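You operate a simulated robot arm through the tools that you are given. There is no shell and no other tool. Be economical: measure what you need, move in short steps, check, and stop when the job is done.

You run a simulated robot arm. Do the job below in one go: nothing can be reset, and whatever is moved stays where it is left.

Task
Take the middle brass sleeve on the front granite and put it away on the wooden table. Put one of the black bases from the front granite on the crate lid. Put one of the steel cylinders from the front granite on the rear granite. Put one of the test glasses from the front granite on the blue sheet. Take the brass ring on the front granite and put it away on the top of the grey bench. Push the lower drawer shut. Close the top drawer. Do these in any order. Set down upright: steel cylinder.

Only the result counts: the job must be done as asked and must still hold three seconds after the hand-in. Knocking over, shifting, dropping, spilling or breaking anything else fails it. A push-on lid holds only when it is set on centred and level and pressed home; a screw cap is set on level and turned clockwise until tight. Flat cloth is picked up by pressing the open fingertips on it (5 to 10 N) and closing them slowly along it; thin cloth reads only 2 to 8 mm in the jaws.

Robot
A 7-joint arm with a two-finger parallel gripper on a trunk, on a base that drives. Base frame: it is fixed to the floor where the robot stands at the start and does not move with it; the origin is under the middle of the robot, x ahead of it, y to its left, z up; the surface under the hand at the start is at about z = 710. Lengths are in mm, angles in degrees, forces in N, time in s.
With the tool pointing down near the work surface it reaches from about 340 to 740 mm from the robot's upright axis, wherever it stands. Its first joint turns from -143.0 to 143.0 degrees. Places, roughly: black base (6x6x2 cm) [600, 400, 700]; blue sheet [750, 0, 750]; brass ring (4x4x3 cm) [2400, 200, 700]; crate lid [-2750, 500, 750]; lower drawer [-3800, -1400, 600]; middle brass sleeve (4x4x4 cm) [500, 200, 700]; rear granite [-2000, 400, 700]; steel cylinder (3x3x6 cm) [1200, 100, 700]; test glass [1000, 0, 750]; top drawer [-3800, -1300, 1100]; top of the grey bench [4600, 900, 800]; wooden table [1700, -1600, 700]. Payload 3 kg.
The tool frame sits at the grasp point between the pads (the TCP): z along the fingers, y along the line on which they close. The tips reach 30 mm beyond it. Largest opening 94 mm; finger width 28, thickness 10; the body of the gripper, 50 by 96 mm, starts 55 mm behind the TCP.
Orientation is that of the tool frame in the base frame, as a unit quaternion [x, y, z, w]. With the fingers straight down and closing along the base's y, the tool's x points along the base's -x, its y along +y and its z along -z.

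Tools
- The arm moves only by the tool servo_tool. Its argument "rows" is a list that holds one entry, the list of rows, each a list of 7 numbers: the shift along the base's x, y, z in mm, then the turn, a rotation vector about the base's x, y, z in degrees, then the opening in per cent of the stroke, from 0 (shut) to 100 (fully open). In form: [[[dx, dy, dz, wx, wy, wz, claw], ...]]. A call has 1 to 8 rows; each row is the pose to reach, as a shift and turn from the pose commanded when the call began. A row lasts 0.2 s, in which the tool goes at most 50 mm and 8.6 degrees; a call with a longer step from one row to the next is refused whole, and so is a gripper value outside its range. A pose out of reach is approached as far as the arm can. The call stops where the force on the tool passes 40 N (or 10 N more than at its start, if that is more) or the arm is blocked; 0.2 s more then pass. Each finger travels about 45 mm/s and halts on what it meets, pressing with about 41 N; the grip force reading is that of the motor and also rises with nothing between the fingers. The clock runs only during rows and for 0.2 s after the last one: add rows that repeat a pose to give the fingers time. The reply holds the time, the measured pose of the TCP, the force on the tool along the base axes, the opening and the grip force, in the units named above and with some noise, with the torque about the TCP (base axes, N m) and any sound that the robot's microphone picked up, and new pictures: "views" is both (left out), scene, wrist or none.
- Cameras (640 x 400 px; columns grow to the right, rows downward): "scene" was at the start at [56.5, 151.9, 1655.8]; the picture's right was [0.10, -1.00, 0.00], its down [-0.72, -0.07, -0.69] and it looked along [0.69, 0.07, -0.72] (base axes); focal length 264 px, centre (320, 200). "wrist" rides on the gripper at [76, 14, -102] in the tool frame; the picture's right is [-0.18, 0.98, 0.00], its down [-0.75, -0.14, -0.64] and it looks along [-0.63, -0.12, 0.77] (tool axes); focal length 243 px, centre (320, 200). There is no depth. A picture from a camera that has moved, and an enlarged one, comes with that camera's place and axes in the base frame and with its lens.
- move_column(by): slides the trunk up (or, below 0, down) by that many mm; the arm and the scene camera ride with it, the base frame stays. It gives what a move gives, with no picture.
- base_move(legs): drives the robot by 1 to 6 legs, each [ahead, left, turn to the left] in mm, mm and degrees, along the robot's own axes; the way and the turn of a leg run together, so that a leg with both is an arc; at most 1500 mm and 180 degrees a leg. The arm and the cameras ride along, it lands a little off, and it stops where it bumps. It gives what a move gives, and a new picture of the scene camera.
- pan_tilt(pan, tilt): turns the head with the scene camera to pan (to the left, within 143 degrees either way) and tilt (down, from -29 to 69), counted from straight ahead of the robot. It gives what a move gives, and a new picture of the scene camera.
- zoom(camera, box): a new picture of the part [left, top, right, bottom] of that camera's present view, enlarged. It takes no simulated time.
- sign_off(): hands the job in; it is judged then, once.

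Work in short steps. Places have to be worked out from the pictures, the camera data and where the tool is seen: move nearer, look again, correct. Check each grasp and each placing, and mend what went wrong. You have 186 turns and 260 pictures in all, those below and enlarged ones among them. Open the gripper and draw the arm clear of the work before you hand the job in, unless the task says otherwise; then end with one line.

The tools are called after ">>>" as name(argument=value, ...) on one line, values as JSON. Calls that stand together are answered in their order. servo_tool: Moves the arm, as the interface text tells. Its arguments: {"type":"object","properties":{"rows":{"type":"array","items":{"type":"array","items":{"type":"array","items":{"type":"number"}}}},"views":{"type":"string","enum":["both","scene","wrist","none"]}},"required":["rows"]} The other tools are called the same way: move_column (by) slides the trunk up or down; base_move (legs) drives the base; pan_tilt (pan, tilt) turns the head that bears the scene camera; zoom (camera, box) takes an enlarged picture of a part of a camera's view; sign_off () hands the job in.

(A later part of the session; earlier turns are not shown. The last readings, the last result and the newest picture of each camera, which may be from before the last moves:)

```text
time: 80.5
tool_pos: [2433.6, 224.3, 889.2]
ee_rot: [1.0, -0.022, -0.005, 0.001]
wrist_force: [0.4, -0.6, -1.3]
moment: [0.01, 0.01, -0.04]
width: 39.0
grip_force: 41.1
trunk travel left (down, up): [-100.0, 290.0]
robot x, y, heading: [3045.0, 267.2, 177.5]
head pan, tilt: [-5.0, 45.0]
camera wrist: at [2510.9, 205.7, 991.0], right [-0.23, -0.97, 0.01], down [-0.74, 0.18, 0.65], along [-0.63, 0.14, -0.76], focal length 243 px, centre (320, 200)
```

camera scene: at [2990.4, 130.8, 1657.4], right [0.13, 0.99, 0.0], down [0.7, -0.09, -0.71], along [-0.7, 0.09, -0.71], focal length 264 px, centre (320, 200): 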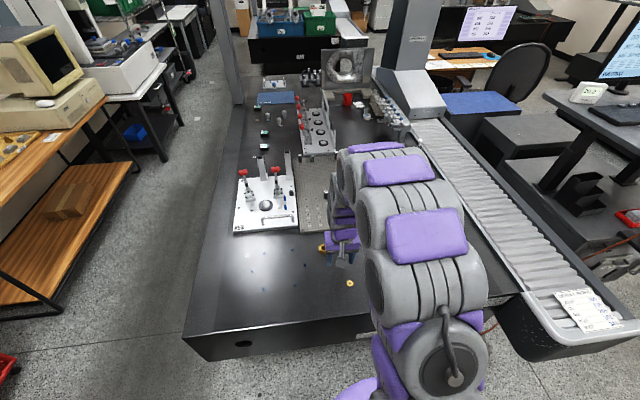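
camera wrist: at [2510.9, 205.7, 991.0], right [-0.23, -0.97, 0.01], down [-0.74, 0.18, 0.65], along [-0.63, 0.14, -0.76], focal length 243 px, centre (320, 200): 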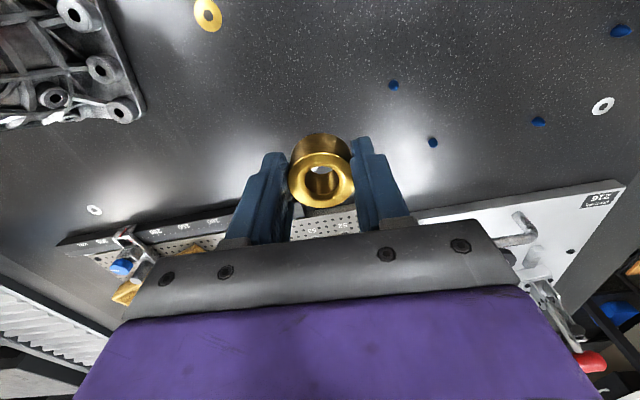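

Held (39 mm). Retract and raise, then turn left 180 to face the bench.

>>> servo_tool(rows=[[[5, 0, 10, 0, 0, 0, 0], [15, 2, 25, 0, 0, 0, 0], [30, 4, 45, 0, 0, 0, 0], [50, 7, 65, 0, 0, 0, 0], [65, 10, 85, 0, 0, 0, 0], [80, 14, 100, 0, 0, 0, 0], [90, 16, 110, 0, 0, 0, 0]]], views="none")

>>> base_move(legs=[[0, 0, 179]])

```text
time: 82.1
tool_pos: [2526.2, 240.4, 999.9]
ee_rot: [1.0, -0.022, -0.005, 0.002]
wrist_force: [0.0, 0.9, -1.4]
moment: [0.03, -0.03, -0.03]
width: 39.2
grip_force: 40.9
trunk travel left (down, up): [-100.0, 290.0]
robot x, y, heading: [3047.4, 263.2, 177.8]
head pan, tilt: [-5.0, 45.0]
```

```text
time: 89.8
tool_pos: [3573.7, 281.2, 999.8]
ee_rot: [0.026, 1.0, 0.002, 0.005]
wrist_force: [-0.5, -0.1, -2.0]
moment: [0.04, 0.01, -0.01]
width: 38.9
grip_force: 41.1
trunk travel left (down, up): [-100.0, 290.0]
robot x, y, heading: [3047.1, 262.6, -2.8]
head pan, tilt: [-5.0, 45.0]
camera scene: at [3112.4, 394.3, 1657.3], right [-0.14, -0.99, 0.0], down [-0.7, 0.1, -0.71], along [0.7, -0.1, -0.71], focal length 264 px, centre (320, 200)
```

scene: 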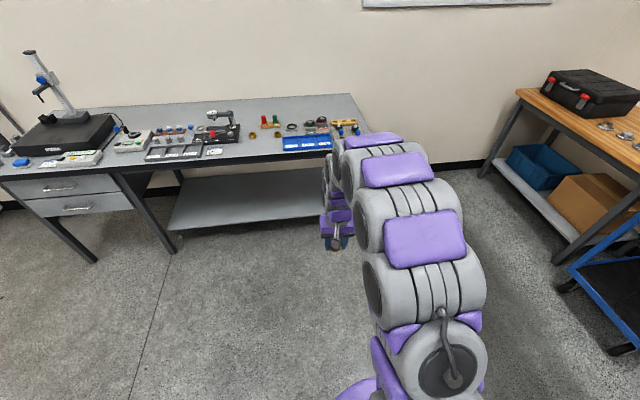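

Zoom on the bench to find free space.

>>> zoom(camera="scene", box=[130, 80, 370, 230])

```text
2.67 times, centred on (250, 155) of scene
camera zoom: at [3112.4, 394.3, 1657.3], right [-0.14, -0.99, 0.0], down [-0.7, 0.1, -0.71], along [0.7, -0.1, -0.71], focal length 704 px, centre (507, 320)
```

zoom: 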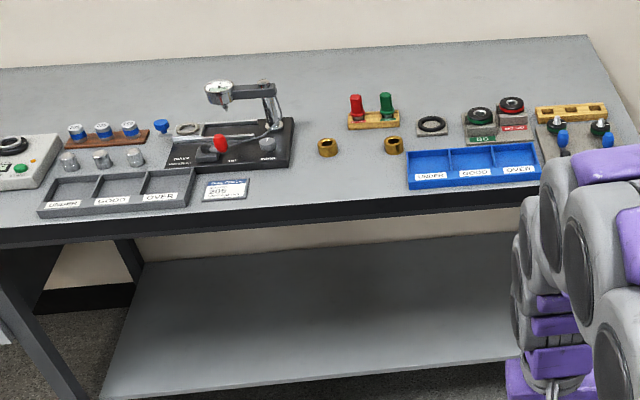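

A free spot on the bench front at about (4390,590). I drive nearer.

>>> base_move(legs=[[0, 310, 2.8], [700, 0, 0]])

>>> servo_tool(rows=[[[4, 0, 0, 0, 0, 0, 0], [10, 0, 0, 0, 0, 0, 0], [16, 0, 0, 0, 0, 0, 0]]], views="wrist")

```text
time: 95.3
tool_pos: [4277.0, 618.7, 999.8]
ee_rot: [-0.001, 1.0, 0.0, 0.006]
wrist_force: [-0.3, 0.2, -2.9]
moment: [-0.01, 0.01, 0.03]
width: 38.5
grip_force: 40.7
trunk travel left (down, up): [-100.0, 290.0]
robot x, y, heading: [3757.9, 569.1, 0.0]
head pan, tilt: [-5.0, 45.0]
camera scene: at [3812.2, 710.0, 1656.7], right [-0.09, -1.0, 0.01], down [-0.71, 0.06, -0.71], along [0.7, -0.06, -0.71], focal length 264 px, centre (320, 200)
```

scene: 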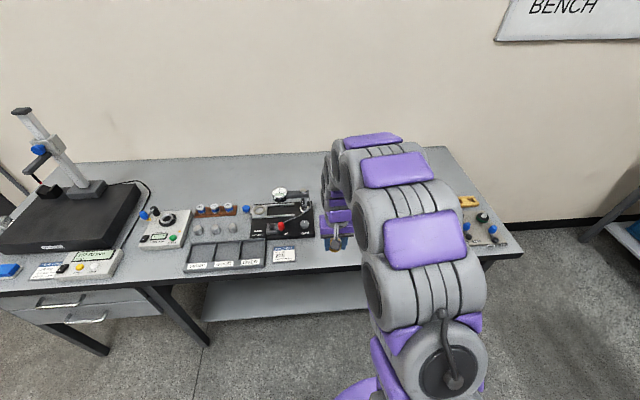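

```text
time: 96.1
tool_pos: [4290.2, 618.8, 1000.9]
ee_rot: [-0.001, 1.0, 0.0, 0.007]
wrist_force: [0.0, 0.6, -1.1]
moment: [-0.07, 0.05, 0.0]
width: 38.9
grip_force: 41.3
trunk travel left (down, up): [-100.0, 290.0]
robot x, y, heading: [3753.6, 570.5, -0.1]
head pan, tilt: [-5.0, 45.0]
camera wrist: at [4211.8, 631.9, 1101.6], right [0.18, 0.98, 0.0], down [0.75, -0.14, 0.65], along [0.64, -0.12, -0.76], focal length 243 px, centre (320, 200)
```

wrist: 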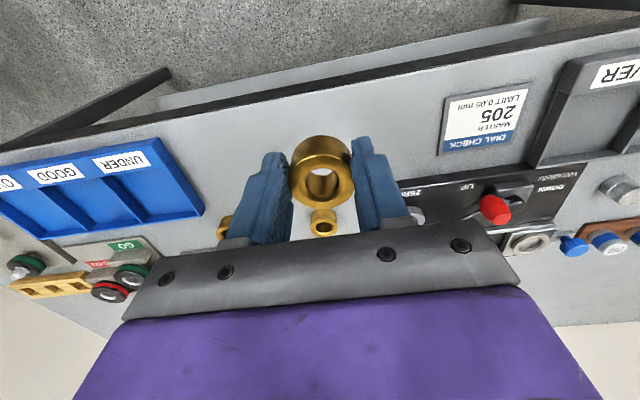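

Spot in between is free; I go to about (4375,600) and descend.

>>> servo_tool(rows=[[[8, -2, 0, 0, 0, 0, 0], [22, -5, -6, 0, 0, 0, 0], [40, -9, -16, 0, 0, 0, 0], [60, -14, -32, 0, 0, 0, 0], [76, -17, -52, 0, 0, 0, 0], [85, -18, -72, 0, 0, 0, 0], [85, -18, -88, 0, 0, 0, 0], [85, -18, -96, 0, 0, 0, 0]]], views="wrist")

```text
time: 97.9
tool_pos: [4376.2, 595.5, 906.5]
ee_rot: [-0.001, 1.0, 0.001, 0.008]
wrist_force: [0.1, -0.4, -0.9]
moment: [-0.01, -0.01, -0.01]
width: 38.8
grip_force: 40.6
trunk travel left (down, up): [-100.0, 290.0]
robot x, y, heading: [3755.1, 567.5, 0.1]
head pan, tilt: [-5.0, 45.0]
camera wrist: at [4297.6, 608.4, 1006.7], right [0.18, 0.98, 0.01], down [0.74, -0.14, 0.65], along [0.64, -0.11, -0.76], focal length 243 px, centre (320, 200)
```

wrist: 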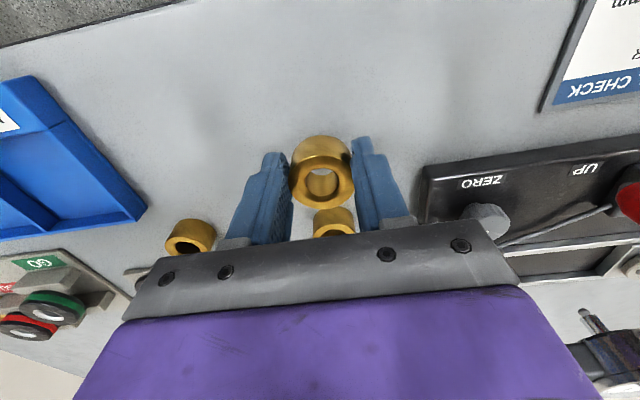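

Clear. Lower slowly to contact.

>>> servo_tool(rows=[[[-6, 0, -10, 0, 0, 0, 0], [-6, 0, -20, 0, 0, 0, 0], [-6, 0, -30, 0, 0, 0, 0], [-6, 0, -38, 0, 0, 0, 0], [-6, 0, -44, 0, 0, 0, 0], [-6, 0, -50, 0, 0, 0, 0], [-6, 0, -56, 0, 0, 0, 0], [-6, 0, -62, 0, 0, 0, 0]]], views="wrist")

```text
time: 99.0
tool_pos: [4370.0, 596.5, 868.7]
ee_rot: [0.0, 1.0, 0.002, 0.01]
wrist_force: [-9.2, -0.6, 23.1]
moment: [-0.54, 0.6, -0.22]
width: 37.9
grip_force: 41.1
trunk travel left (down, up): [-100.0, 290.0]
robot x, y, heading: [3754.4, 571.2, 0.1]
head pan, tilt: [-5.0, 45.0]
stopped in row 5: the force on the tool passed its limit at 76 N (the readings are from after the stop); the commanded pose is now the measured one
camera wrist: at [4291.1, 609.4, 970.6], right [0.18, 0.98, 0.01], down [0.74, -0.14, 0.66], along [0.65, -0.12, -0.76], focal length 243 px, centre (320, 200)
```

wrist: 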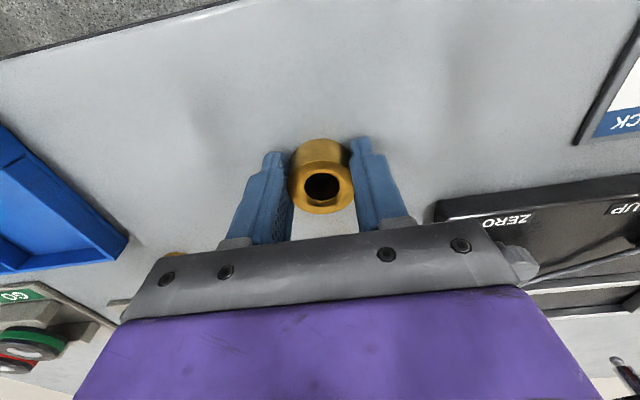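

Contact. Open and rise.

>>> servo_tool(rows=[[[0, 0, 1, 0, 0, 0, 60], [0, 0, 1, 0, 0, 0, 75], [0, 0, 1, 0, 0, 0, 75], [0, 0, 40, 0, 0, 0, 75], [0, 0, 85, 0, 0, 0, 75], [-30, 0, 120, 0, 0, 0, 75], [-75, 0, 130, 0, 0, 0, 75]]], views="wrist")

```text
time: 100.6
tool_pos: [4299.1, 595.0, 999.5]
ee_rot: [0.0, 1.0, 0.0, 0.009]
wrist_force: [-0.5, -0.1, 0.5]
moment: [0.02, -0.01, 0.0]
width: 70.6
grip_force: 0.1
trunk travel left (down, up): [-100.0, 290.0]
robot x, y, heading: [3754.4, 569.9, 0.1]
head pan, tilt: [-5.0, 45.0]
camera wrist: at [4220.0, 608.8, 1100.4], right [0.18, 0.98, 0.01], down [0.74, -0.14, 0.66], along [0.65, -0.12, -0.76], focal length 243 px, centre (320, 200)
```

wrist: 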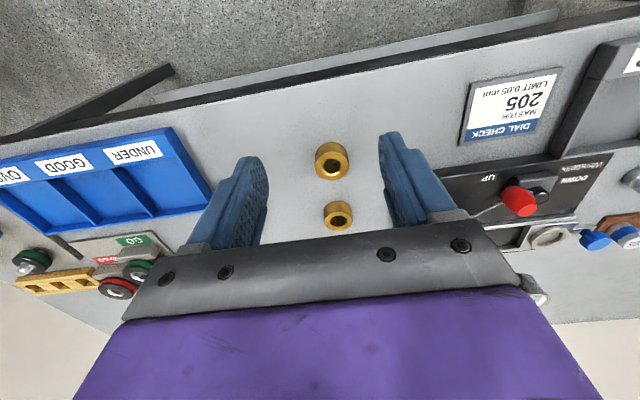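

The ring is on the bench. Next, test glass and steel cylinder from the right aisle: I retract the tool and drive back, turned to face the granite (+y).

>>> servo_tool(rows=[[[-40, 0, 15, 0, 0, 0, 75], [-80, 0, 30, 0, 0, 0, 75], [-120, -5, 45, 0, 0, 0, 75], [-145, -10, 60, 0, 0, 0, 75]]], views="none")

>>> base_move(legs=[[-700, 0, 0], [0, 0, 90], [-1220, 0, 0]])

```text
time: 101.6
tool_pos: [4152.6, 588.1, 1057.5]
ee_rot: [0.0, 1.0, 0.003, 0.008]
wrist_force: [-0.3, -0.3, -0.1]
moment: [-0.06, 0.02, 0.0]
width: 70.6
grip_force: 0.0
trunk travel left (down, up): [-100.0, 290.0]
robot x, y, heading: [3754.6, 564.4, 0.1]
head pan, tilt: [-5.0, 45.0]
```

```text
time: 115.0
tool_pos: [3013.6, -261.6, 1058.4]
ee_rot: [-0.693, 0.721, 0.006, 0.005]
wrist_force: [-0.1, 0.6, -0.3]
moment: [-0.01, 0.01, -0.02]
width: 70.4
grip_force: 0.0
trunk travel left (down, up): [-100.0, 290.0]
robot x, y, heading: [3017.3, -663.2, 87.6]
head pan, tilt: [-5.0, 45.0]
camera scene: at [2887.7, -602.8, 1657.4], right [0.99, -0.12, 0.0], down [-0.09, -0.7, -0.71], along [0.09, 0.7, -0.71], focal length 264 px, centre (320, 200)
```

scene: 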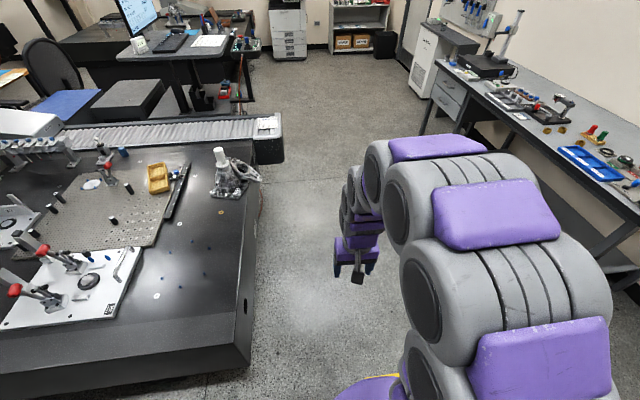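

On course. Now I slide left along the aisle to x≈1190.

>>> base_move(legs=[[0, 900, 2.4], [0, 925, 0]])

```text
time: 124.2
tool_pos: [1171.1, -270.5, 1057.9]
ee_rot: [0.717, -0.697, -0.007, -0.004]
wrist_force: [-0.8, 0.3, -0.1]
moment: [-0.01, -0.05, -0.03]
width: 70.6
grip_force: 0.1
trunk travel left (down, up): [-100.0, 290.0]
robot x, y, heading: [1198.1, -667.7, 91.4]
head pan, tilt: [-5.0, 45.0]
camera scene: at [1065.9, -617.1, 1657.5], right [1.0, -0.06, 0.0], down [-0.04, -0.71, -0.71], along [0.04, 0.7, -0.71], focal length 264 px, centre (320, 200)
```

scene: 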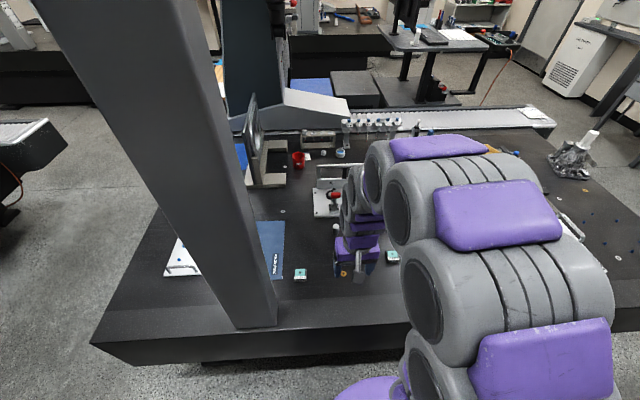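

Glass at about (1026,-100), sheet x 725–957, pillar x 796–930. I shift base right 100 and ahead 60 for pillar clearance.

>>> base_move(legs=[[60, -105, -1.4]])

>>> servo_tool(rows=[[[-45, 10, -10, 0, 0, 0, 75], [-90, 20, -30, 0, 0, 0, 75], [-130, 40, -50, 0, 0, 0, 75], [-165, 65, -75, 0, 0, 0, 75], [-195, 85, -105, 0, 0, 0, 75], [-220, 100, -130, 0, 0, 0, 75], [-235, 110, -160, 0, 0, 0, 75]]])

```text
time: 125.5
tool_pos: [1260.9, -209.6, 1056.3]
ee_rot: [0.708, -0.706, -0.001, -0.012]
wrist_force: [0.1, 0.0, -0.6]
moment: [-0.01, -0.02, 0.03]
width: 70.5
grip_force: 0.1
trunk travel left (down, up): [-100.0, 290.0]
robot x, y, heading: [1304.4, -608.8, 89.9]
head pan, tilt: [-5.0, 45.0]
camera scene: at [1126.3, -552.0, 1653.2], right [1.0, -0.09, 0.03], down [-0.04, -0.71, -0.71], along [0.08, 0.7, -0.71], focal length 264 px, centre (320, 200)
```

scene: 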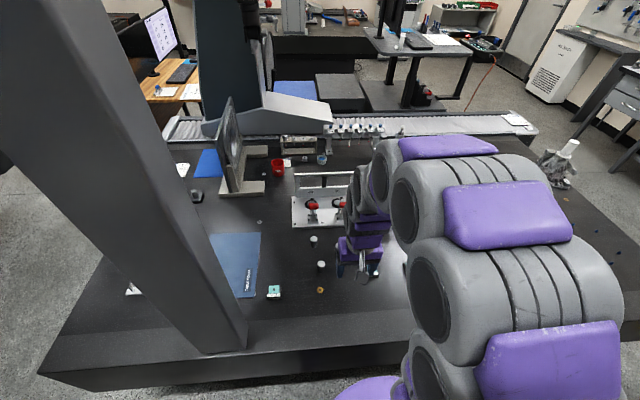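

```text
refused: row 2 steps farther than a row can; nothing moved
```

Step too long; I repeat with smaller ones.

>>> servo_tool(rows=[[[-35, 10, -10, 0, 0, 0, 75], [-72, 22, -25, 0, 0, 0, 75], [-108, 38, -45, 0, 0, 0, 75], [-143, 55, -65, 0, 0, 0, 75], [-175, 72, -90, 0, 0, 0, 75], [-200, 87, -120, 0, 0, 0, 75], [-220, 100, -155, 0, 0, 0, 75], [-235, 110, -180, 0, 0, 0, 75]]])

```text
time: 127.2
tool_pos: [1067.3, -98.8, 883.5]
ee_rot: [0.707, -0.707, -0.015, 0.001]
wrist_force: [0.7, 0.5, 0.4]
moment: [-0.05, 0.01, -0.03]
width: 70.5
grip_force: 0.1
trunk travel left (down, up): [-100.0, 290.0]
robot x, y, heading: [1301.3, -610.0, 89.9]
head pan, tilt: [-5.0, 45.0]
camera scene: at [1181.5, -551.1, 1658.1], right [1.0, -0.09, 0.0], down [-0.07, -0.71, -0.7], along [0.06, 0.7, -0.71], focal length 264 px, centre (320, 200)
camera wrist: at [1056.4, -178.5, 985.1], right [-0.98, 0.18, 0.03], down [0.16, 0.74, 0.65], along [0.1, 0.64, -0.76], focal length 243 px, centre (320, 200)
```

scene: 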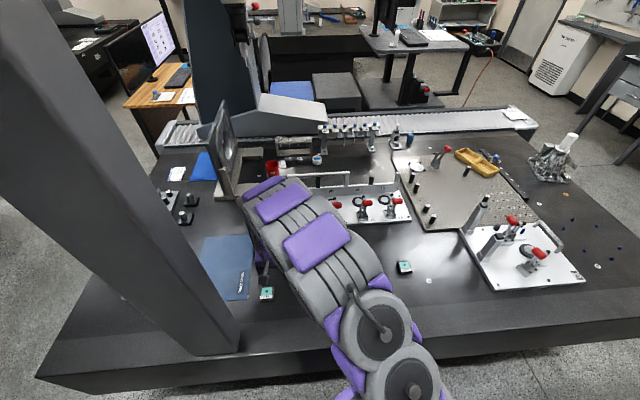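
wrist: 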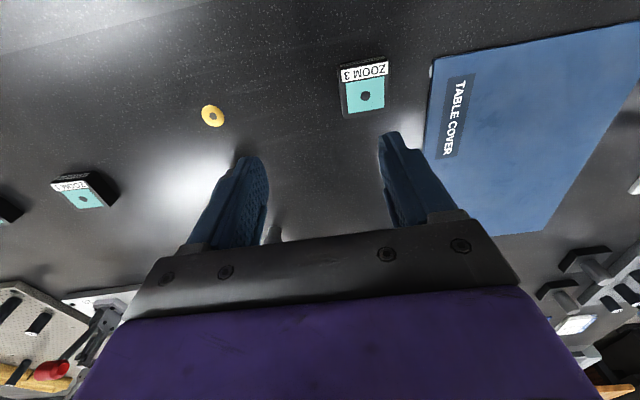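

The teal-chip cases ("ZOOM 3") are the test glasses; this one at about (1019,-94), edges aligned with the axes. I move above it and lower to z≈800.

>>> servo_tool(rows=[[[-25, 3, -20, 0, 0, 0, 85], [-48, 5, -45, 0, 0, 0, 85], [-48, 5, -80, 0, 0, 0, 85], [-48, 5, -80, 0, 0, 0, 85]]], views="wrist")

```text
time: 128.2
tool_pos: [1014.3, -95.9, 800.2]
ee_rot: [0.708, -0.706, -0.012, -0.001]
wrist_force: [-0.4, 0.2, 0.7]
moment: [0.0, 0.0, 0.0]
width: 79.9
grip_force: 0.0
trunk travel left (down, up): [-100.0, 290.0]
robot x, y, heading: [1303.8, -607.4, 90.2]
head pan, tilt: [-5.0, 45.0]
camera wrist: at [1002.0, -174.8, 900.7], right [-0.98, 0.18, 0.02], down [0.15, 0.74, 0.65], along [0.1, 0.64, -0.76], focal length 243 px, centre (320, 200)
```

wrist: 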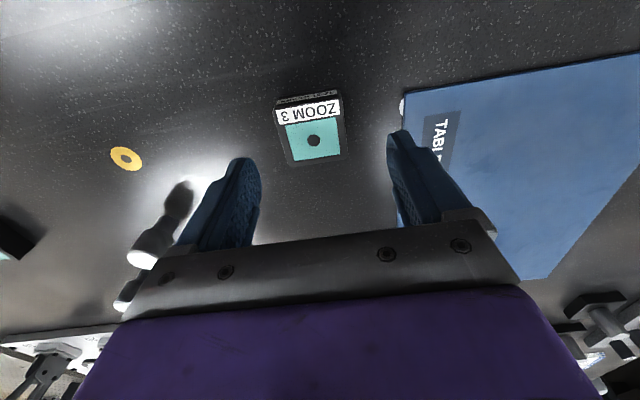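

Case centre ≈(1019,-97), about 45 mm wide. Descend around it and close.

>>> servo_tool(rows=[[[5, -2, -25, 0, 0, 0, 85], [5, -2, -45, 0, 0, 0, 85], [5, -2, -57, 0, 0, 0, 85], [5, -2, -57, 0, 0, 0, 30], [5, -2, -57, 0, 0, 0, 0], [5, -2, -57, 0, 0, 0, 0], [5, -2, -57, 0, 0, 0, 0], [5, -2, -57, 0, 0, 0, 0]]], views="wrist")

```text
time: 128.8
tool_pos: [1016.6, -99.4, 765.9]
ee_rot: [0.708, -0.706, -0.013, 0.002]
wrist_force: [0.3, -0.3, 0.0]
moment: [-0.07, 0.04, 0.02]
width: 79.6
grip_force: 0.0
trunk travel left (down, up): [-100.0, 290.0]
robot x, y, heading: [1298.3, -607.7, 90.0]
head pan, tilt: [-5.0, 45.0]
stopped in row 2: the force on the tool passed its limit at 54 N (the readings are from after the stop); the commanded pose is now the measured one
camera wrist: at [1003.4, -178.2, 867.1], right [-0.98, 0.18, 0.02], down [0.15, 0.74, 0.65], along [0.1, 0.64, -0.76], focal length 243 px, centre (320, 200)
```

wrist: 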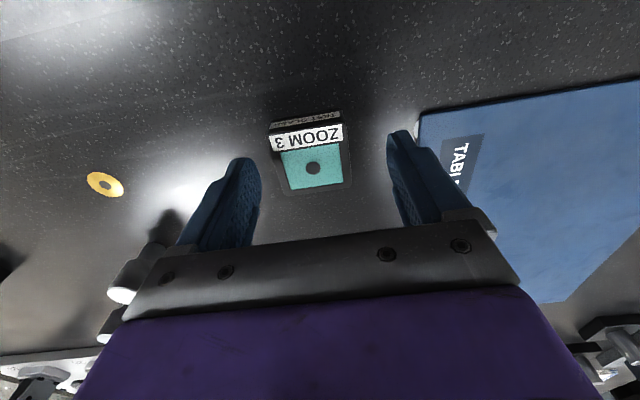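

A force spike stopped the move though readings are now zero; I look at the scene for contacts.

>>> zoom(camera="scene", box=[140, 150, 460, 350])

```text
2.00 times, centred on (300, 250) of scene
camera zoom: at [1168.4, -551.3, 1657.4], right [1.0, -0.09, 0.0], down [-0.06, -0.71, -0.71], along [0.06, 0.7, -0.71], focal length 528 px, centre (360, 100)
```

zoom: 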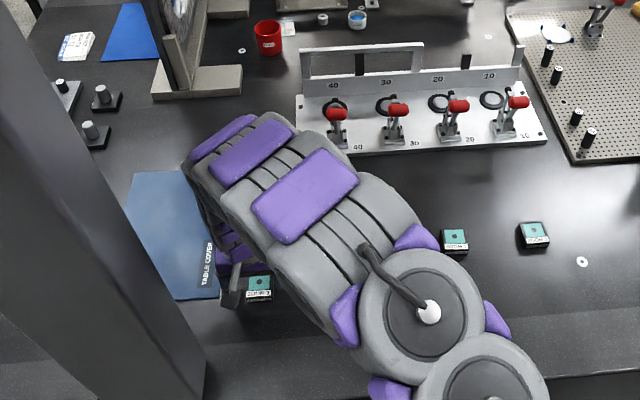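

Nothing touches visibly and cylinders still stand. I continue down slowly.

>>> servo_tool(rows=[[[3, 2, -5, 0, 0, 0, 85], [3, 2, -10, 0, 0, 0, 85], [3, 2, -15, 0, 0, 0, 85], [3, 2, -19, 0, 0, 0, 85]]], views="wrist")

```text
time: 129.8
tool_pos: [1015.1, -98.7, 745.7]
ee_rot: [0.709, -0.705, -0.011, -0.002]
wrist_force: [0.1, 0.4, -0.1]
moment: [-0.02, -0.01, 0.01]
width: 80.0
grip_force: 0.1
trunk travel left (down, up): [-100.0, 290.0]
robot x, y, heading: [1299.4, -604.7, 90.0]
head pan, tilt: [-5.0, 45.0]
camera wrist: at [1002.6, -177.0, 846.8], right [-0.98, 0.18, 0.02], down [0.15, 0.74, 0.65], along [0.11, 0.65, -0.76], focal length 243 px, centre (320, 200)
```

wrist: 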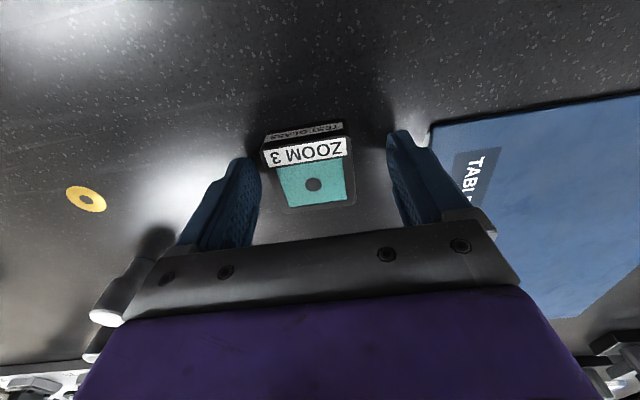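

It reads "TEST GLASS". Shift +7 in x, close, and lift gently.

>>> servo_tool(rows=[[[4, 2, 0, 0, 0, 0, 85], [8, 3, -2, 0, 0, 0, 60], [8, 3, -2, 0, 0, 0, 20], [8, 3, -2, 0, 0, 0, 0], [8, 3, -2, 0, 0, 0, 0], [8, 3, -2, 0, 0, 0, 0], [8, 3, -2, 0, 0, 0, 0]]], views="none")

>>> servo_tool(rows=[[[0, 0, 3, 0, 0, 0, 0], [0, 0, 7, 0, 0, 0, 0], [0, 0, 13, 0, 0, 0, 0], [0, 0, 21, 0, 0, 0, 0], [0, 0, 30, 0, 0, 0, 0], [0, 0, 40, 0, 0, 0, 0]]], views="wrist")

```text
time: 131.4
tool_pos: [1019.3, -94.3, 744.2]
ee_rot: [0.708, -0.706, -0.011, -0.002]
wrist_force: [1.0, 0.4, 11.2]
moment: [-0.01, -0.32, 0.0]
width: 49.1
grip_force: 40.9
trunk travel left (down, up): [-100.0, 290.0]
robot x, y, heading: [1297.3, -605.8, 89.9]
head pan, tilt: [-5.0, 45.0]
```

```text
time: 132.8
tool_pos: [1021.1, -96.4, 782.4]
ee_rot: [0.708, -0.706, -0.01, -0.001]
wrist_force: [0.3, 0.2, -0.3]
moment: [-0.02, 0.02, 0.0]
width: 49.4
grip_force: 40.9
trunk travel left (down, up): [-100.0, 290.0]
robot x, y, heading: [1297.5, -612.2, 89.6]
head pan, tilt: [-5.0, 45.0]
camera wrist: at [1008.5, -174.7, 883.6], right [-0.98, 0.18, 0.02], down [0.15, 0.74, 0.65], along [0.11, 0.64, -0.76], focal length 243 px, centre (320, 200)
```

wrist: 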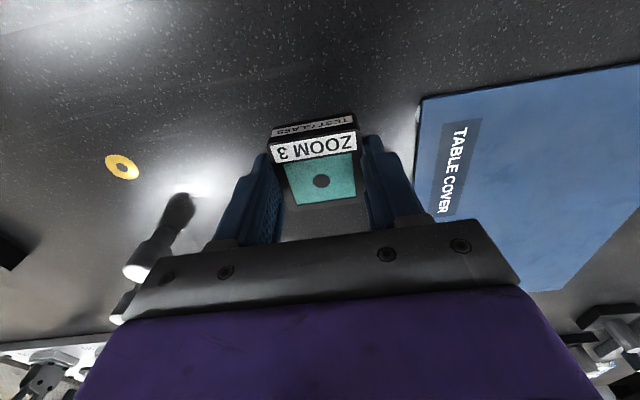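

Held. I carry it to the sheet, target about (905,-30), then check.

>>> servo_tool(rows=[[[-6, 4, 5, 0, 0, 0, 0], [-18, 11, 10, 0, 0, 0, 0], [-36, 21, 12, 0, 0, 0, 0], [-56, 32, 12, 0, 0, 0, 0], [-76, 43, 12, 0, 0, 0, 0], [-94, 54, 12, 0, 0, 0, 0], [-108, 62, 10, 0, 0, 0, 0], [-116, 66, 5, 0, 0, 0, 0]]])

```text
time: 134.6
tool_pos: [904.2, -30.9, 788.0]
ee_rot: [0.709, -0.705, -0.01, -0.002]
wrist_force: [0.0, -0.2, -1.2]
moment: [0.0, -0.01, 0.0]
width: 49.1
grip_force: 41.0
trunk travel left (down, up): [-100.0, 290.0]
robot x, y, heading: [1301.8, -609.0, 90.2]
head pan, tilt: [-5.0, 45.0]
camera scene: at [1161.3, -550.3, 1656.9], right [1.0, -0.09, 0.0], down [-0.06, -0.71, -0.71], along [0.06, 0.7, -0.71], focal length 264 px, centre (320, 200)
camera wrist: at [890.5, -108.8, 888.6], right [-0.98, 0.18, 0.01], down [0.15, 0.74, 0.65], along [0.11, 0.64, -0.76], focal length 243 px, centre (320, 200)
```

scene: 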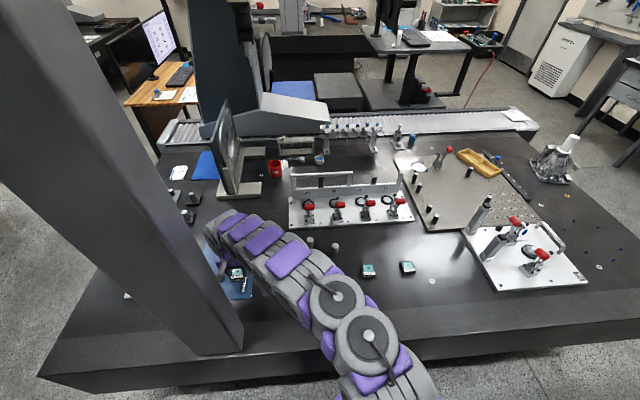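
wrist: 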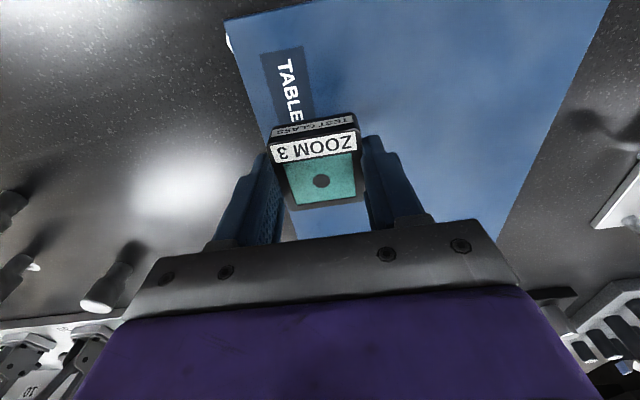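

The sheet's right edge is at x≈949, so the case lies within. I shift −8 and lower slowly.

>>> servo_tool(rows=[[[-4, 0, -8, 0, 0, 0, 0], [-8, 0, -18, 0, 0, 0, 0], [-8, 0, -27, 0, 0, 0, 0], [-8, 0, -34, 0, 0, 0, 0], [-8, 0, -38, 0, 0, 0, 0], [-8, 0, -41, 0, 0, 0, 0], [-8, 0, -43, 0, 0, 0, 0]]], views="wrist")

```text
time: 136.2
tool_pos: [897.2, -30.2, 747.9]
ee_rot: [0.709, -0.705, -0.014, -0.002]
wrist_force: [-2.7, -2.1, 23.8]
moment: [-0.27, -0.43, -0.02]
width: 49.1
grip_force: 40.6
trunk travel left (down, up): [-100.0, 290.0]
robot x, y, heading: [1293.5, -607.0, 89.9]
head pan, tilt: [-5.0, 45.0]
camera wrist: at [883.9, -108.8, 848.5], right [-0.98, 0.18, 0.02], down [0.15, 0.74, 0.66], along [0.1, 0.65, -0.75], focal length 243 px, centre (320, 200)
```

wrist: 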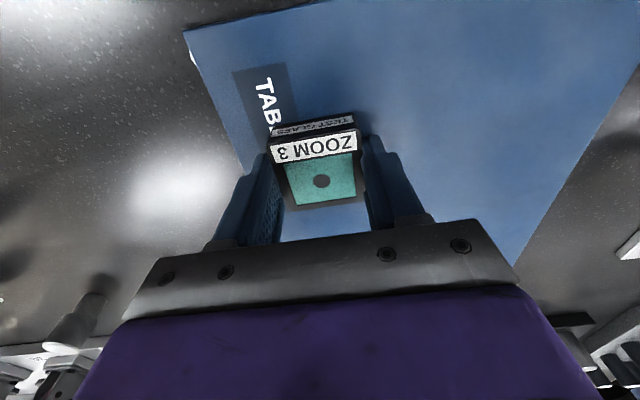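

Contact at 24 N. Open and rise.

>>> servo_tool(rows=[[[0, 0, 1, 0, 0, 0, 70], [0, 0, 1, 0, 0, 0, 80], [0, 0, 1, 0, 0, 0, 80], [0, 0, 30, 0, 0, 0, 80], [0, 0, 75, 0, 0, 0, 80], [20, -10, 115, 0, 0, 0, 80], [50, -20, 145, 0, 0, 0, 80]]])

```text
time: 137.8
tool_pos: [948.6, -50.7, 890.5]
ee_rot: [0.708, -0.706, -0.011, -0.001]
wrist_force: [-0.2, -0.5, -0.4]
moment: [0.04, -0.01, -0.05]
width: 75.1
grip_force: 0.1
trunk travel left (down, up): [-100.0, 290.0]
robot x, y, heading: [1297.3, -608.0, 90.0]
head pan, tilt: [-5.0, 45.0]
camera scene: at [1164.4, -552.2, 1657.3], right [1.0, -0.09, 0.0], down [-0.06, -0.71, -0.71], along [0.06, 0.7, -0.71], focal length 264 px, centre (320, 200)
camera wrist: at [935.4, -129.0, 991.2], right [-0.98, 0.18, 0.02], down [0.15, 0.74, 0.65], along [0.1, 0.64, -0.76], focal length 243 px, centre (320, 200)
```

scene: 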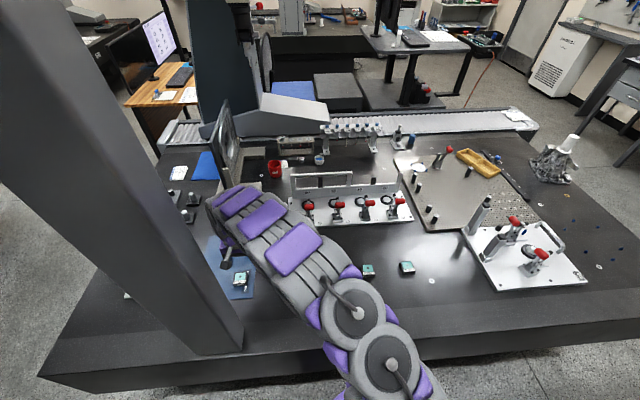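
wrist: 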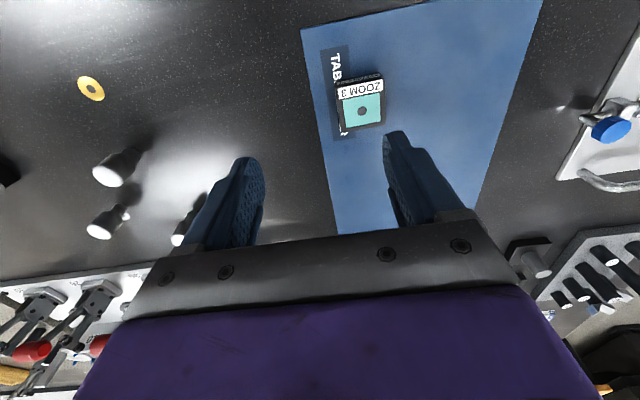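

The glass is on the sheet. Next the nearest steel cylinder, about (1183,-20); I move above it.

>>> servo_tool(rows=[[[40, 5, 5, 0, 0, 0, 75], [80, 10, 8, 0, 0, 0, 75], [120, 15, 8, 0, 0, 0, 75], [160, 20, 8, 0, 0, 0, 75], [200, 26, 8, 0, 0, 0, 75], [232, 30, 0, 0, 0, 0, 75], [232, 30, 0, 0, 0, 0, 75]]], views="wrist")

```text
time: 139.4
tool_pos: [1177.6, -22.8, 891.1]
ee_rot: [0.709, -0.705, -0.01, -0.002]
wrist_force: [0.7, -0.8, 0.0]
moment: [0.02, 0.0, 0.0]
width: 70.4
grip_force: 0.1
trunk travel left (down, up): [-100.0, 290.0]
robot x, y, heading: [1298.2, -606.0, 89.9]
head pan, tilt: [-5.0, 45.0]
camera wrist: at [1163.7, -100.9, 991.8], right [-0.98, 0.18, 0.02], down [0.15, 0.74, 0.65], along [0.11, 0.65, -0.76], focal length 243 px, centre (320, 200)
```

wrist: 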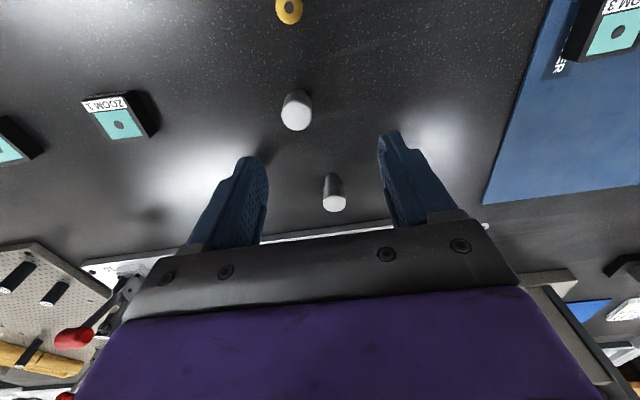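

Cylinder at about (1202,-13), Ø≈31. I move over it and lower partway.

>>> servo_tool(rows=[[[12, 4, -15, 0, 0, 0, 75], [25, 9, -40, 0, 0, 0, 75], [25, 9, -70, 0, 0, 0, 75], [25, 9, -80, 0, 0, 0, 75], [25, 9, -80, 0, 0, 0, 75]]], views="wrist")

```text
time: 140.6
tool_pos: [1205.3, -10.4, 809.2]
ee_rot: [0.708, -0.706, -0.01, -0.002]
wrist_force: [-0.5, 0.4, -0.5]
moment: [0.02, 0.02, 0.03]
width: 70.6
grip_force: 0.1
trunk travel left (down, up): [-100.0, 290.0]
robot x, y, heading: [1297.0, -610.6, 89.8]
head pan, tilt: [-5.0, 45.0]
camera wrist: at [1192.0, -89.5, 910.8], right [-0.98, 0.18, 0.02], down [0.15, 0.74, 0.65], along [0.11, 0.65, -0.76], focal length 243 px, centre (320, 200)
```

wrist: 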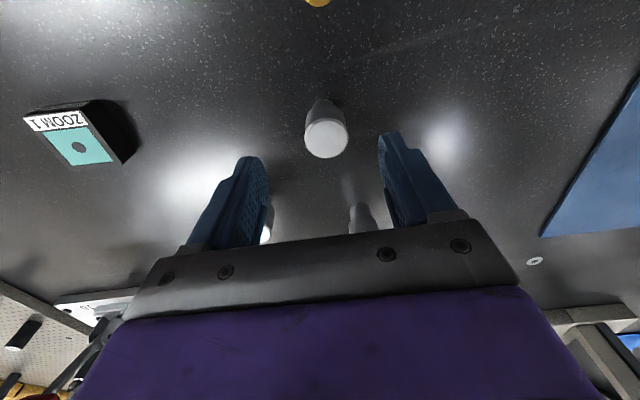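

Refined to (1199,-19). Descend, close, lift gently.

>>> servo_tool(rows=[[[-6, -9, 0, 0, 0, 0, 75], [-6, -9, -20, 0, 0, 0, 75], [-6, -9, -40, 0, 0, 0, 75], [-6, -9, -55, 0, 0, 0, 75], [-6, -9, -61, 0, 0, 0, 70]]], views="wrist")

```text
time: 141.8
tool_pos: [1197.4, -21.3, 747.7]
ee_rot: [0.708, -0.706, -0.011, -0.003]
wrist_force: [-0.1, 0.1, -0.7]
moment: [-0.02, -0.03, 0.01]
width: 65.9
grip_force: 0.1
trunk travel left (down, up): [-100.0, 290.0]
robot x, y, heading: [1298.0, -609.6, 90.1]
head pan, tilt: [-5.0, 45.0]
camera wrist: at [1184.2, -99.1, 848.1], right [-0.98, 0.18, 0.02], down [0.15, 0.74, 0.65], along [0.11, 0.64, -0.76], focal length 243 px, centre (320, 200)
```

wrist: 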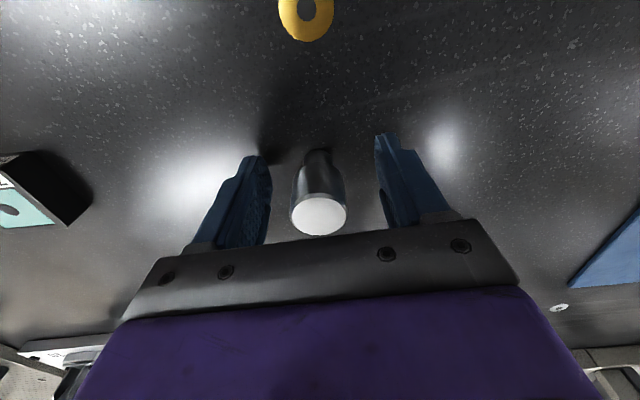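

Centred. Close and lift.

>>> servo_tool(rows=[[[0, 0, 0, 0, 0, 0, 20], [0, 0, 0, 0, 0, 0, 0], [0, 0, 0, 0, 0, 0, 0], [0, 0, 0, 0, 0, 0, 0], [0, 0, 3, 0, 0, 0, 0], [0, 0, 7, 0, 0, 0, 0], [0, 0, 12, 0, 0, 0, 0], [0, 0, 18, 0, 0, 0, 0]]], views="none")

>>> servo_tool(rows=[[[0, 0, 6, 0, 0, 0, 0], [0, -2, 16, 0, 0, 0, 0], [0, -6, 30, 0, 0, 0, 0], [0, -14, 48, 0, 0, 0, 0], [0, -28, 70, 0, 0, 0, 0], [0, -46, 92, 0, 0, 0, 0], [0, -66, 114, 0, 0, 0, 0], [0, -86, 134, 0, 0, 0, 0]]], views="wrist")

```text
time: 143.6
tool_pos: [1197.0, -18.9, 766.9]
ee_rot: [0.708, -0.706, -0.01, -0.001]
wrist_force: [-0.1, -0.4, -2.6]
moment: [0.0, 0.01, 0.03]
width: 31.8
grip_force: 41.0
trunk travel left (down, up): [-100.0, 290.0]
robot x, y, heading: [1300.9, -607.7, 90.0]
head pan, tilt: [-5.0, 45.0]
```

```text
time: 145.4
tool_pos: [1195.6, -105.8, 903.2]
ee_rot: [0.709, -0.705, -0.011, -0.002]
wrist_force: [0.3, 0.3, -1.9]
moment: [0.01, -0.01, 0.02]
width: 30.8
grip_force: 41.3
trunk travel left (down, up): [-100.0, 290.0]
robot x, y, heading: [1299.5, -608.2, 90.0]
head pan, tilt: [-5.0, 45.0]
camera wrist: at [1182.8, -184.6, 1002.1], right [-0.98, 0.18, 0.02], down [0.15, 0.74, 0.65], along [0.11, 0.65, -0.76], focal length 243 px, centre (320, 200)
```

wrist: 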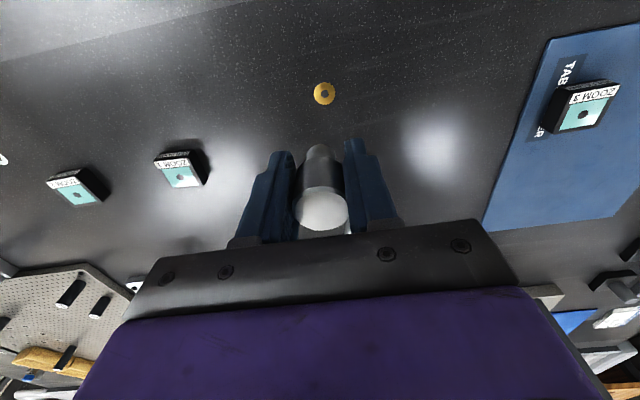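

Held (31 mm). I pull the arm in and drive backwards down the aisle, heading 0, toward the rear granite.

>>> servo_tool(rows=[[[8, -5, 8, 0, 0, 0, 0], [24, -14, 20, 0, 0, 0, 0], [44, -26, 34, 0, 0, 0, 0], [64, -38, 48, 0, 0, 0, 0], [80, -50, 60, 0, 0, 0, 0], [90, -58, 68, 0, 0, 0, 0]]], views="none")

>>> base_move(legs=[[-40, 0, 0], [0, 0, -90], [-1450, 0, 0]])

```text
time: 146.8
tool_pos: [1285.7, -160.0, 971.3]
ee_rot: [0.709, -0.706, -0.01, -0.002]
wrist_force: [0.2, 0.0, -0.8]
moment: [-0.01, -0.03, 0.01]
width: 30.5
grip_force: 41.1
trunk travel left (down, up): [-100.0, 290.0]
robot x, y, heading: [1299.4, -611.1, 89.9]
head pan, tilt: [-5.0, 45.0]
```

```text
time: 158.3
tool_pos: [291.4, -641.4, 970.6]
ee_rot: [-0.005, 1.0, 0.006, 0.009]
wrist_force: [0.4, -0.6, -2.3]
moment: [0.01, 0.01, 0.02]
width: 29.0
grip_force: 40.7
trunk travel left (down, up): [-100.0, 290.0]
robot x, y, heading: [-151.8, -654.1, 0.2]
head pan, tilt: [-5.0, 45.0]
camera scene: at [-99.6, -520.8, 1657.4], right [-0.08, -1.0, 0.0], down [-0.71, 0.06, -0.71], along [0.7, -0.06, -0.71], focal length 264 px, centre (320, 200)
```

scene: 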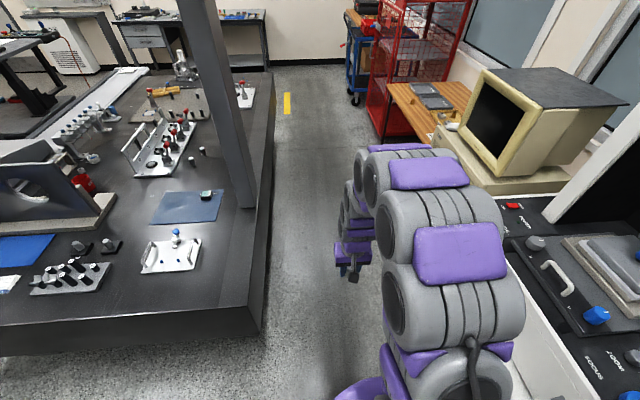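

Good. I look backwards to check the way and the rear granite.

>>> pan_tilt(pan=140, tilt=30)

>>> pan_tilt(pan=-143, tilt=30)

```text
time: 160.6
tool_pos: [289.5, -641.2, 970.5]
ee_rot: [-0.005, 1.0, 0.007, 0.01]
wrist_force: [-0.4, -0.3, -2.7]
moment: [-0.01, 0.01, 0.01]
width: 29.5
grip_force: 41.0
trunk travel left (down, up): [-100.0, 290.0]
robot x, y, heading: [-155.3, -655.8, 0.1]
head pan, tilt: [140.0, 30.0]
camera scene: at [-250.0, -456.1, 1680.3], right [0.64, 0.77, 0.0], down [0.38, -0.32, -0.87], along [-0.67, 0.55, -0.5], focal length 264 px, centre (320, 200)
```

scene: 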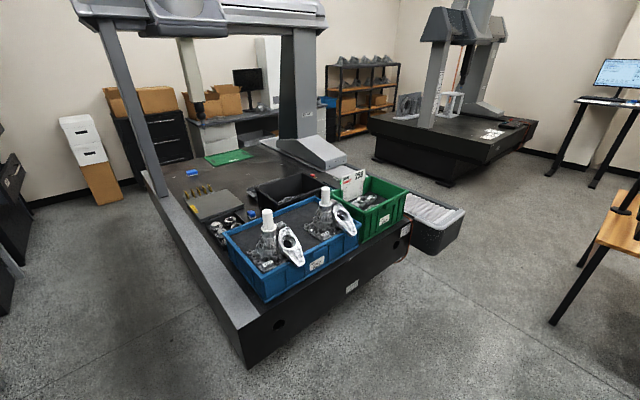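

```text
time: 164.5
tool_pos: [290.5, -641.2, 971.3]
ee_rot: [-0.005, 1.0, 0.006, 0.011]
wrist_force: [-0.7, 0.8, -2.1]
moment: [-0.01, 0.0, 0.01]
width: 29.0
grip_force: 40.9
trunk travel left (down, up): [-100.0, 290.0]
robot x, y, heading: [-153.4, -657.3, -0.3]
head pan, tilt: [-143.0, 30.0]
camera scene: at [-252.5, -568.9, 1680.4], right [-0.61, 0.8, 0.0], down [0.4, 0.3, -0.87], along [-0.69, -0.52, -0.5], focal length 264 px, centre (320, 200)
```

scene: 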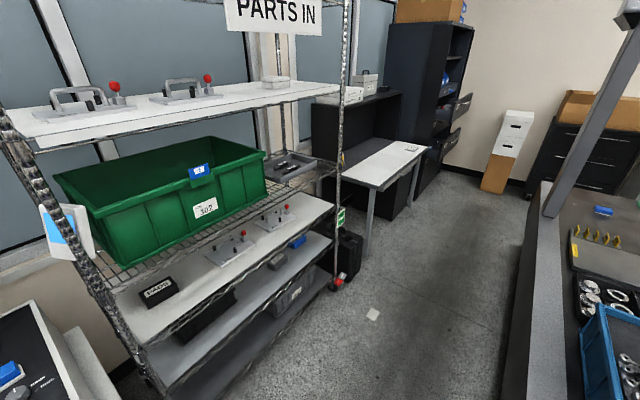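

The aisle along the rear granite (edge y≈-300) is open; lid is at about (-2800,440), only reachable from the far end. First the cylinder: I back to x≈-2130 and turn to face +y.

>>> base_move(legs=[[-1000, 0, 0], [-970, 0, 0], [0, 0, 90]])

>>> pan_tilt(pan=10, tilt=40)

```text
time: 177.9
tool_pos: [-2077.7, -203.0, 971.1]
ee_rot: [-0.694, 0.72, 0.011, 0.003]
wrist_force: [0.5, 0.9, -2.7]
moment: [0.0, 0.02, 0.01]
width: 29.4
grip_force: 41.0
trunk travel left (down, up): [-100.0, 290.0]
robot x, y, heading: [-2084.5, -644.1, 87.8]
head pan, tilt: [-143.0, 30.0]
camera scene: at [-2170.3, -744.1, 1680.3], right [-0.82, -0.57, 0.0], down [-0.28, 0.41, -0.87], along [0.49, -0.71, -0.5], focal length 264 px, centre (320, 200)
```

scene: 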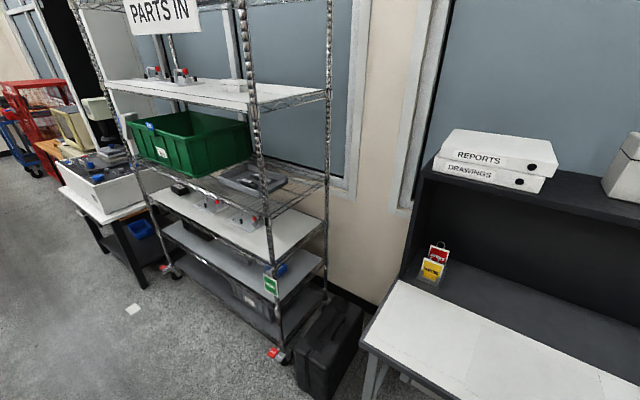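

```text
time: 180.3
tool_pos: [-2077.3, -203.5, 971.4]
ee_rot: [-0.694, 0.72, 0.011, 0.004]
wrist_force: [0.0, -0.2, -1.9]
moment: [-0.03, 0.04, -0.03]
width: 29.2
grip_force: 41.4
trunk travel left (down, up): [-100.0, 290.0]
robot x, y, heading: [-2081.6, -647.9, 88.0]
head pan, tilt: [10.0, 40.0]
camera scene: at [-2233.3, -585.5, 1664.6], right [0.99, 0.13, 0.0], down [0.09, -0.64, -0.76], along [-0.1, 0.76, -0.64], focal length 264 px, centre (320, 200)
```

scene: 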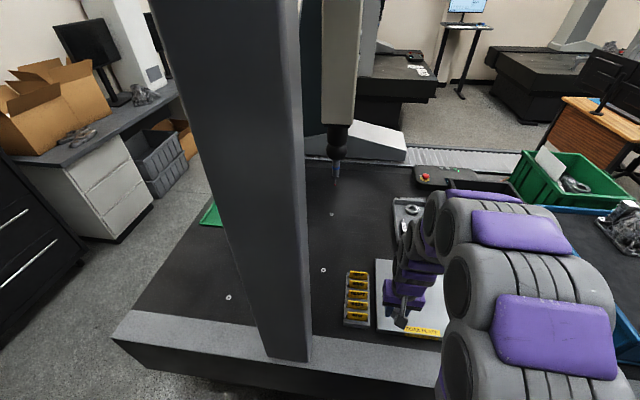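

Free dark spot right of the pillar (pillar edge x≈-2299), about (-2250,-20). I shift the base 60 to the right, then extend over the spot at height.

>>> base_move(legs=[[20, -60, 2]])

>>> servo_tool(rows=[[[-8, 6, 0, 0, 0, 0, 0], [-26, 18, 0, 0, 0, 0, 0], [-52, 36, 0, 0, 0, 0, 0], [-82, 58, 0, 0, 0, 0, 0], [-112, 80, 0, 0, 0, 0, 0], [-142, 102, 0, 0, 0, 0, 0], [-168, 122, 0, 0, 0, 0, 0], [-185, 134, 0, 0, 0, 0, 0]]])

```text
time: 181.3
tool_pos: [-2069.6, -184.8, 971.2]
ee_rot: [0.709, -0.705, -0.002, -0.012]
wrist_force: [-0.8, -0.1, -1.3]
moment: [-0.01, -0.11, 0.02]
width: 29.0
grip_force: 40.6
trunk travel left (down, up): [-100.0, 290.0]
robot x, y, heading: [-2030.8, -626.5, 89.7]
head pan, tilt: [10.0, 40.0]
camera scene: at [-2218.9, -571.8, 1660.9], right [0.99, 0.17, 0.02], down [0.13, -0.64, -0.76], along [-0.12, 0.75, -0.65], focal length 264 px, centre (320, 200)
```

scene: 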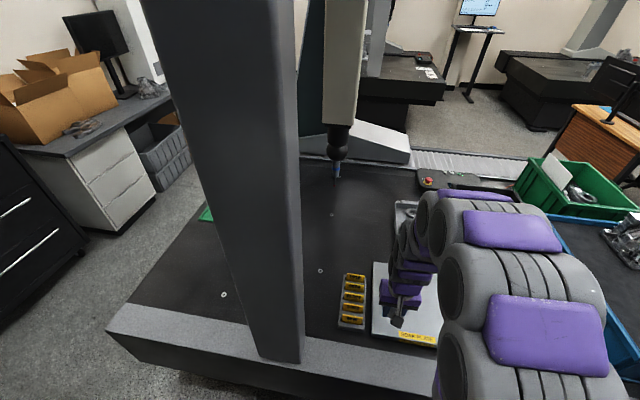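

```text
time: 183.1
tool_pos: [-2240.7, -53.3, 970.4]
ee_rot: [0.709, -0.705, -0.009, -0.005]
wrist_force: [-0.1, -0.8, -1.9]
moment: [0.01, 0.04, 0.01]
width: 29.3
grip_force: 40.8
trunk travel left (down, up): [-100.0, 290.0]
robot x, y, heading: [-2029.2, -629.5, 89.7]
head pan, tilt: [10.0, 40.0]
camera scene: at [-2205.2, -570.3, 1662.5], right [0.99, 0.17, 0.01], down [0.12, -0.64, -0.76], along [-0.12, 0.75, -0.65], focal length 264 px, centre (320, 200)
camera wrist: at [-2254.1, -132.6, 1071.0], right [-0.98, 0.18, 0.01], down [0.14, 0.74, 0.66], along [0.11, 0.65, -0.75], focal length 243 px, centre (320, 200)
```

scene: 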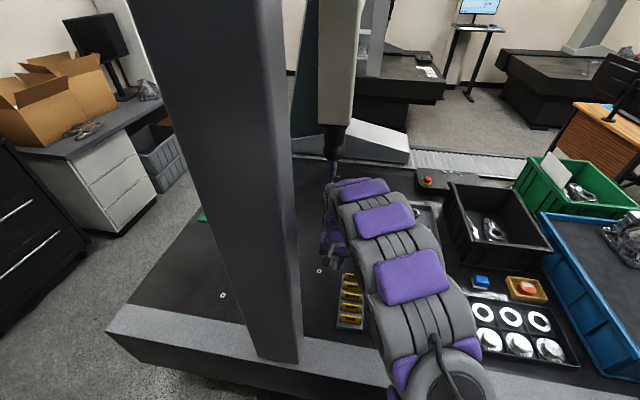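
wrist: 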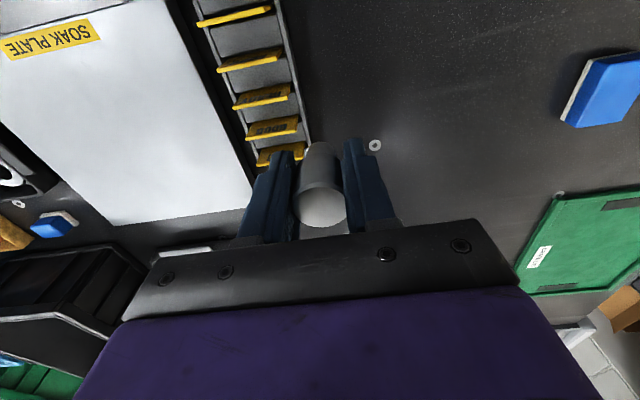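

Lid and a slotted block are seen (block's near edge x≈-2206). I put the cylinder at about (-2270,-10): move there and lower to z≈790.

>>> servo_tool(rows=[[[-6, 8, -6, 0, 0, 0, 0], [-14, 20, -20, 0, 0, 0, 0], [-22, 34, -42, 0, 0, 0, 0], [-29, 43, -68, 0, 0, 0, 0], [-29, 43, -96, 0, 0, 0, 0], [-29, 43, -124, 0, 0, 0, 0], [-29, 43, -150, 0, 0, 0, 0], [-29, 43, -170, 0, 0, 0, 0]]], views="wrist")

```text
time: 184.9
tool_pos: [-2253.6, -10.0, 802.6]
ee_rot: [0.709, -0.705, -0.012, -0.002]
wrist_force: [0.2, 0.2, -2.1]
moment: [-0.05, 0.02, 0.03]
width: 29.3
grip_force: 41.3
trunk travel left (down, up): [-100.0, 290.0]
robot x, y, heading: [-2030.0, -628.8, 89.6]
head pan, tilt: [10.0, 40.0]
camera wrist: at [-2266.3, -88.9, 903.2], right [-0.98, 0.18, 0.02], down [0.15, 0.74, 0.66], along [0.11, 0.65, -0.75], focal length 243 px, centre (320, 200)
```

wrist: 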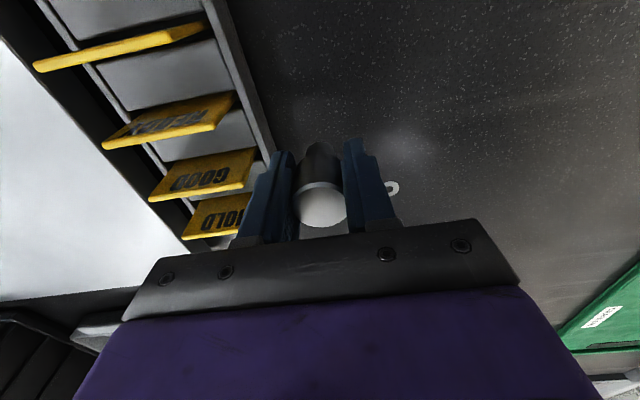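

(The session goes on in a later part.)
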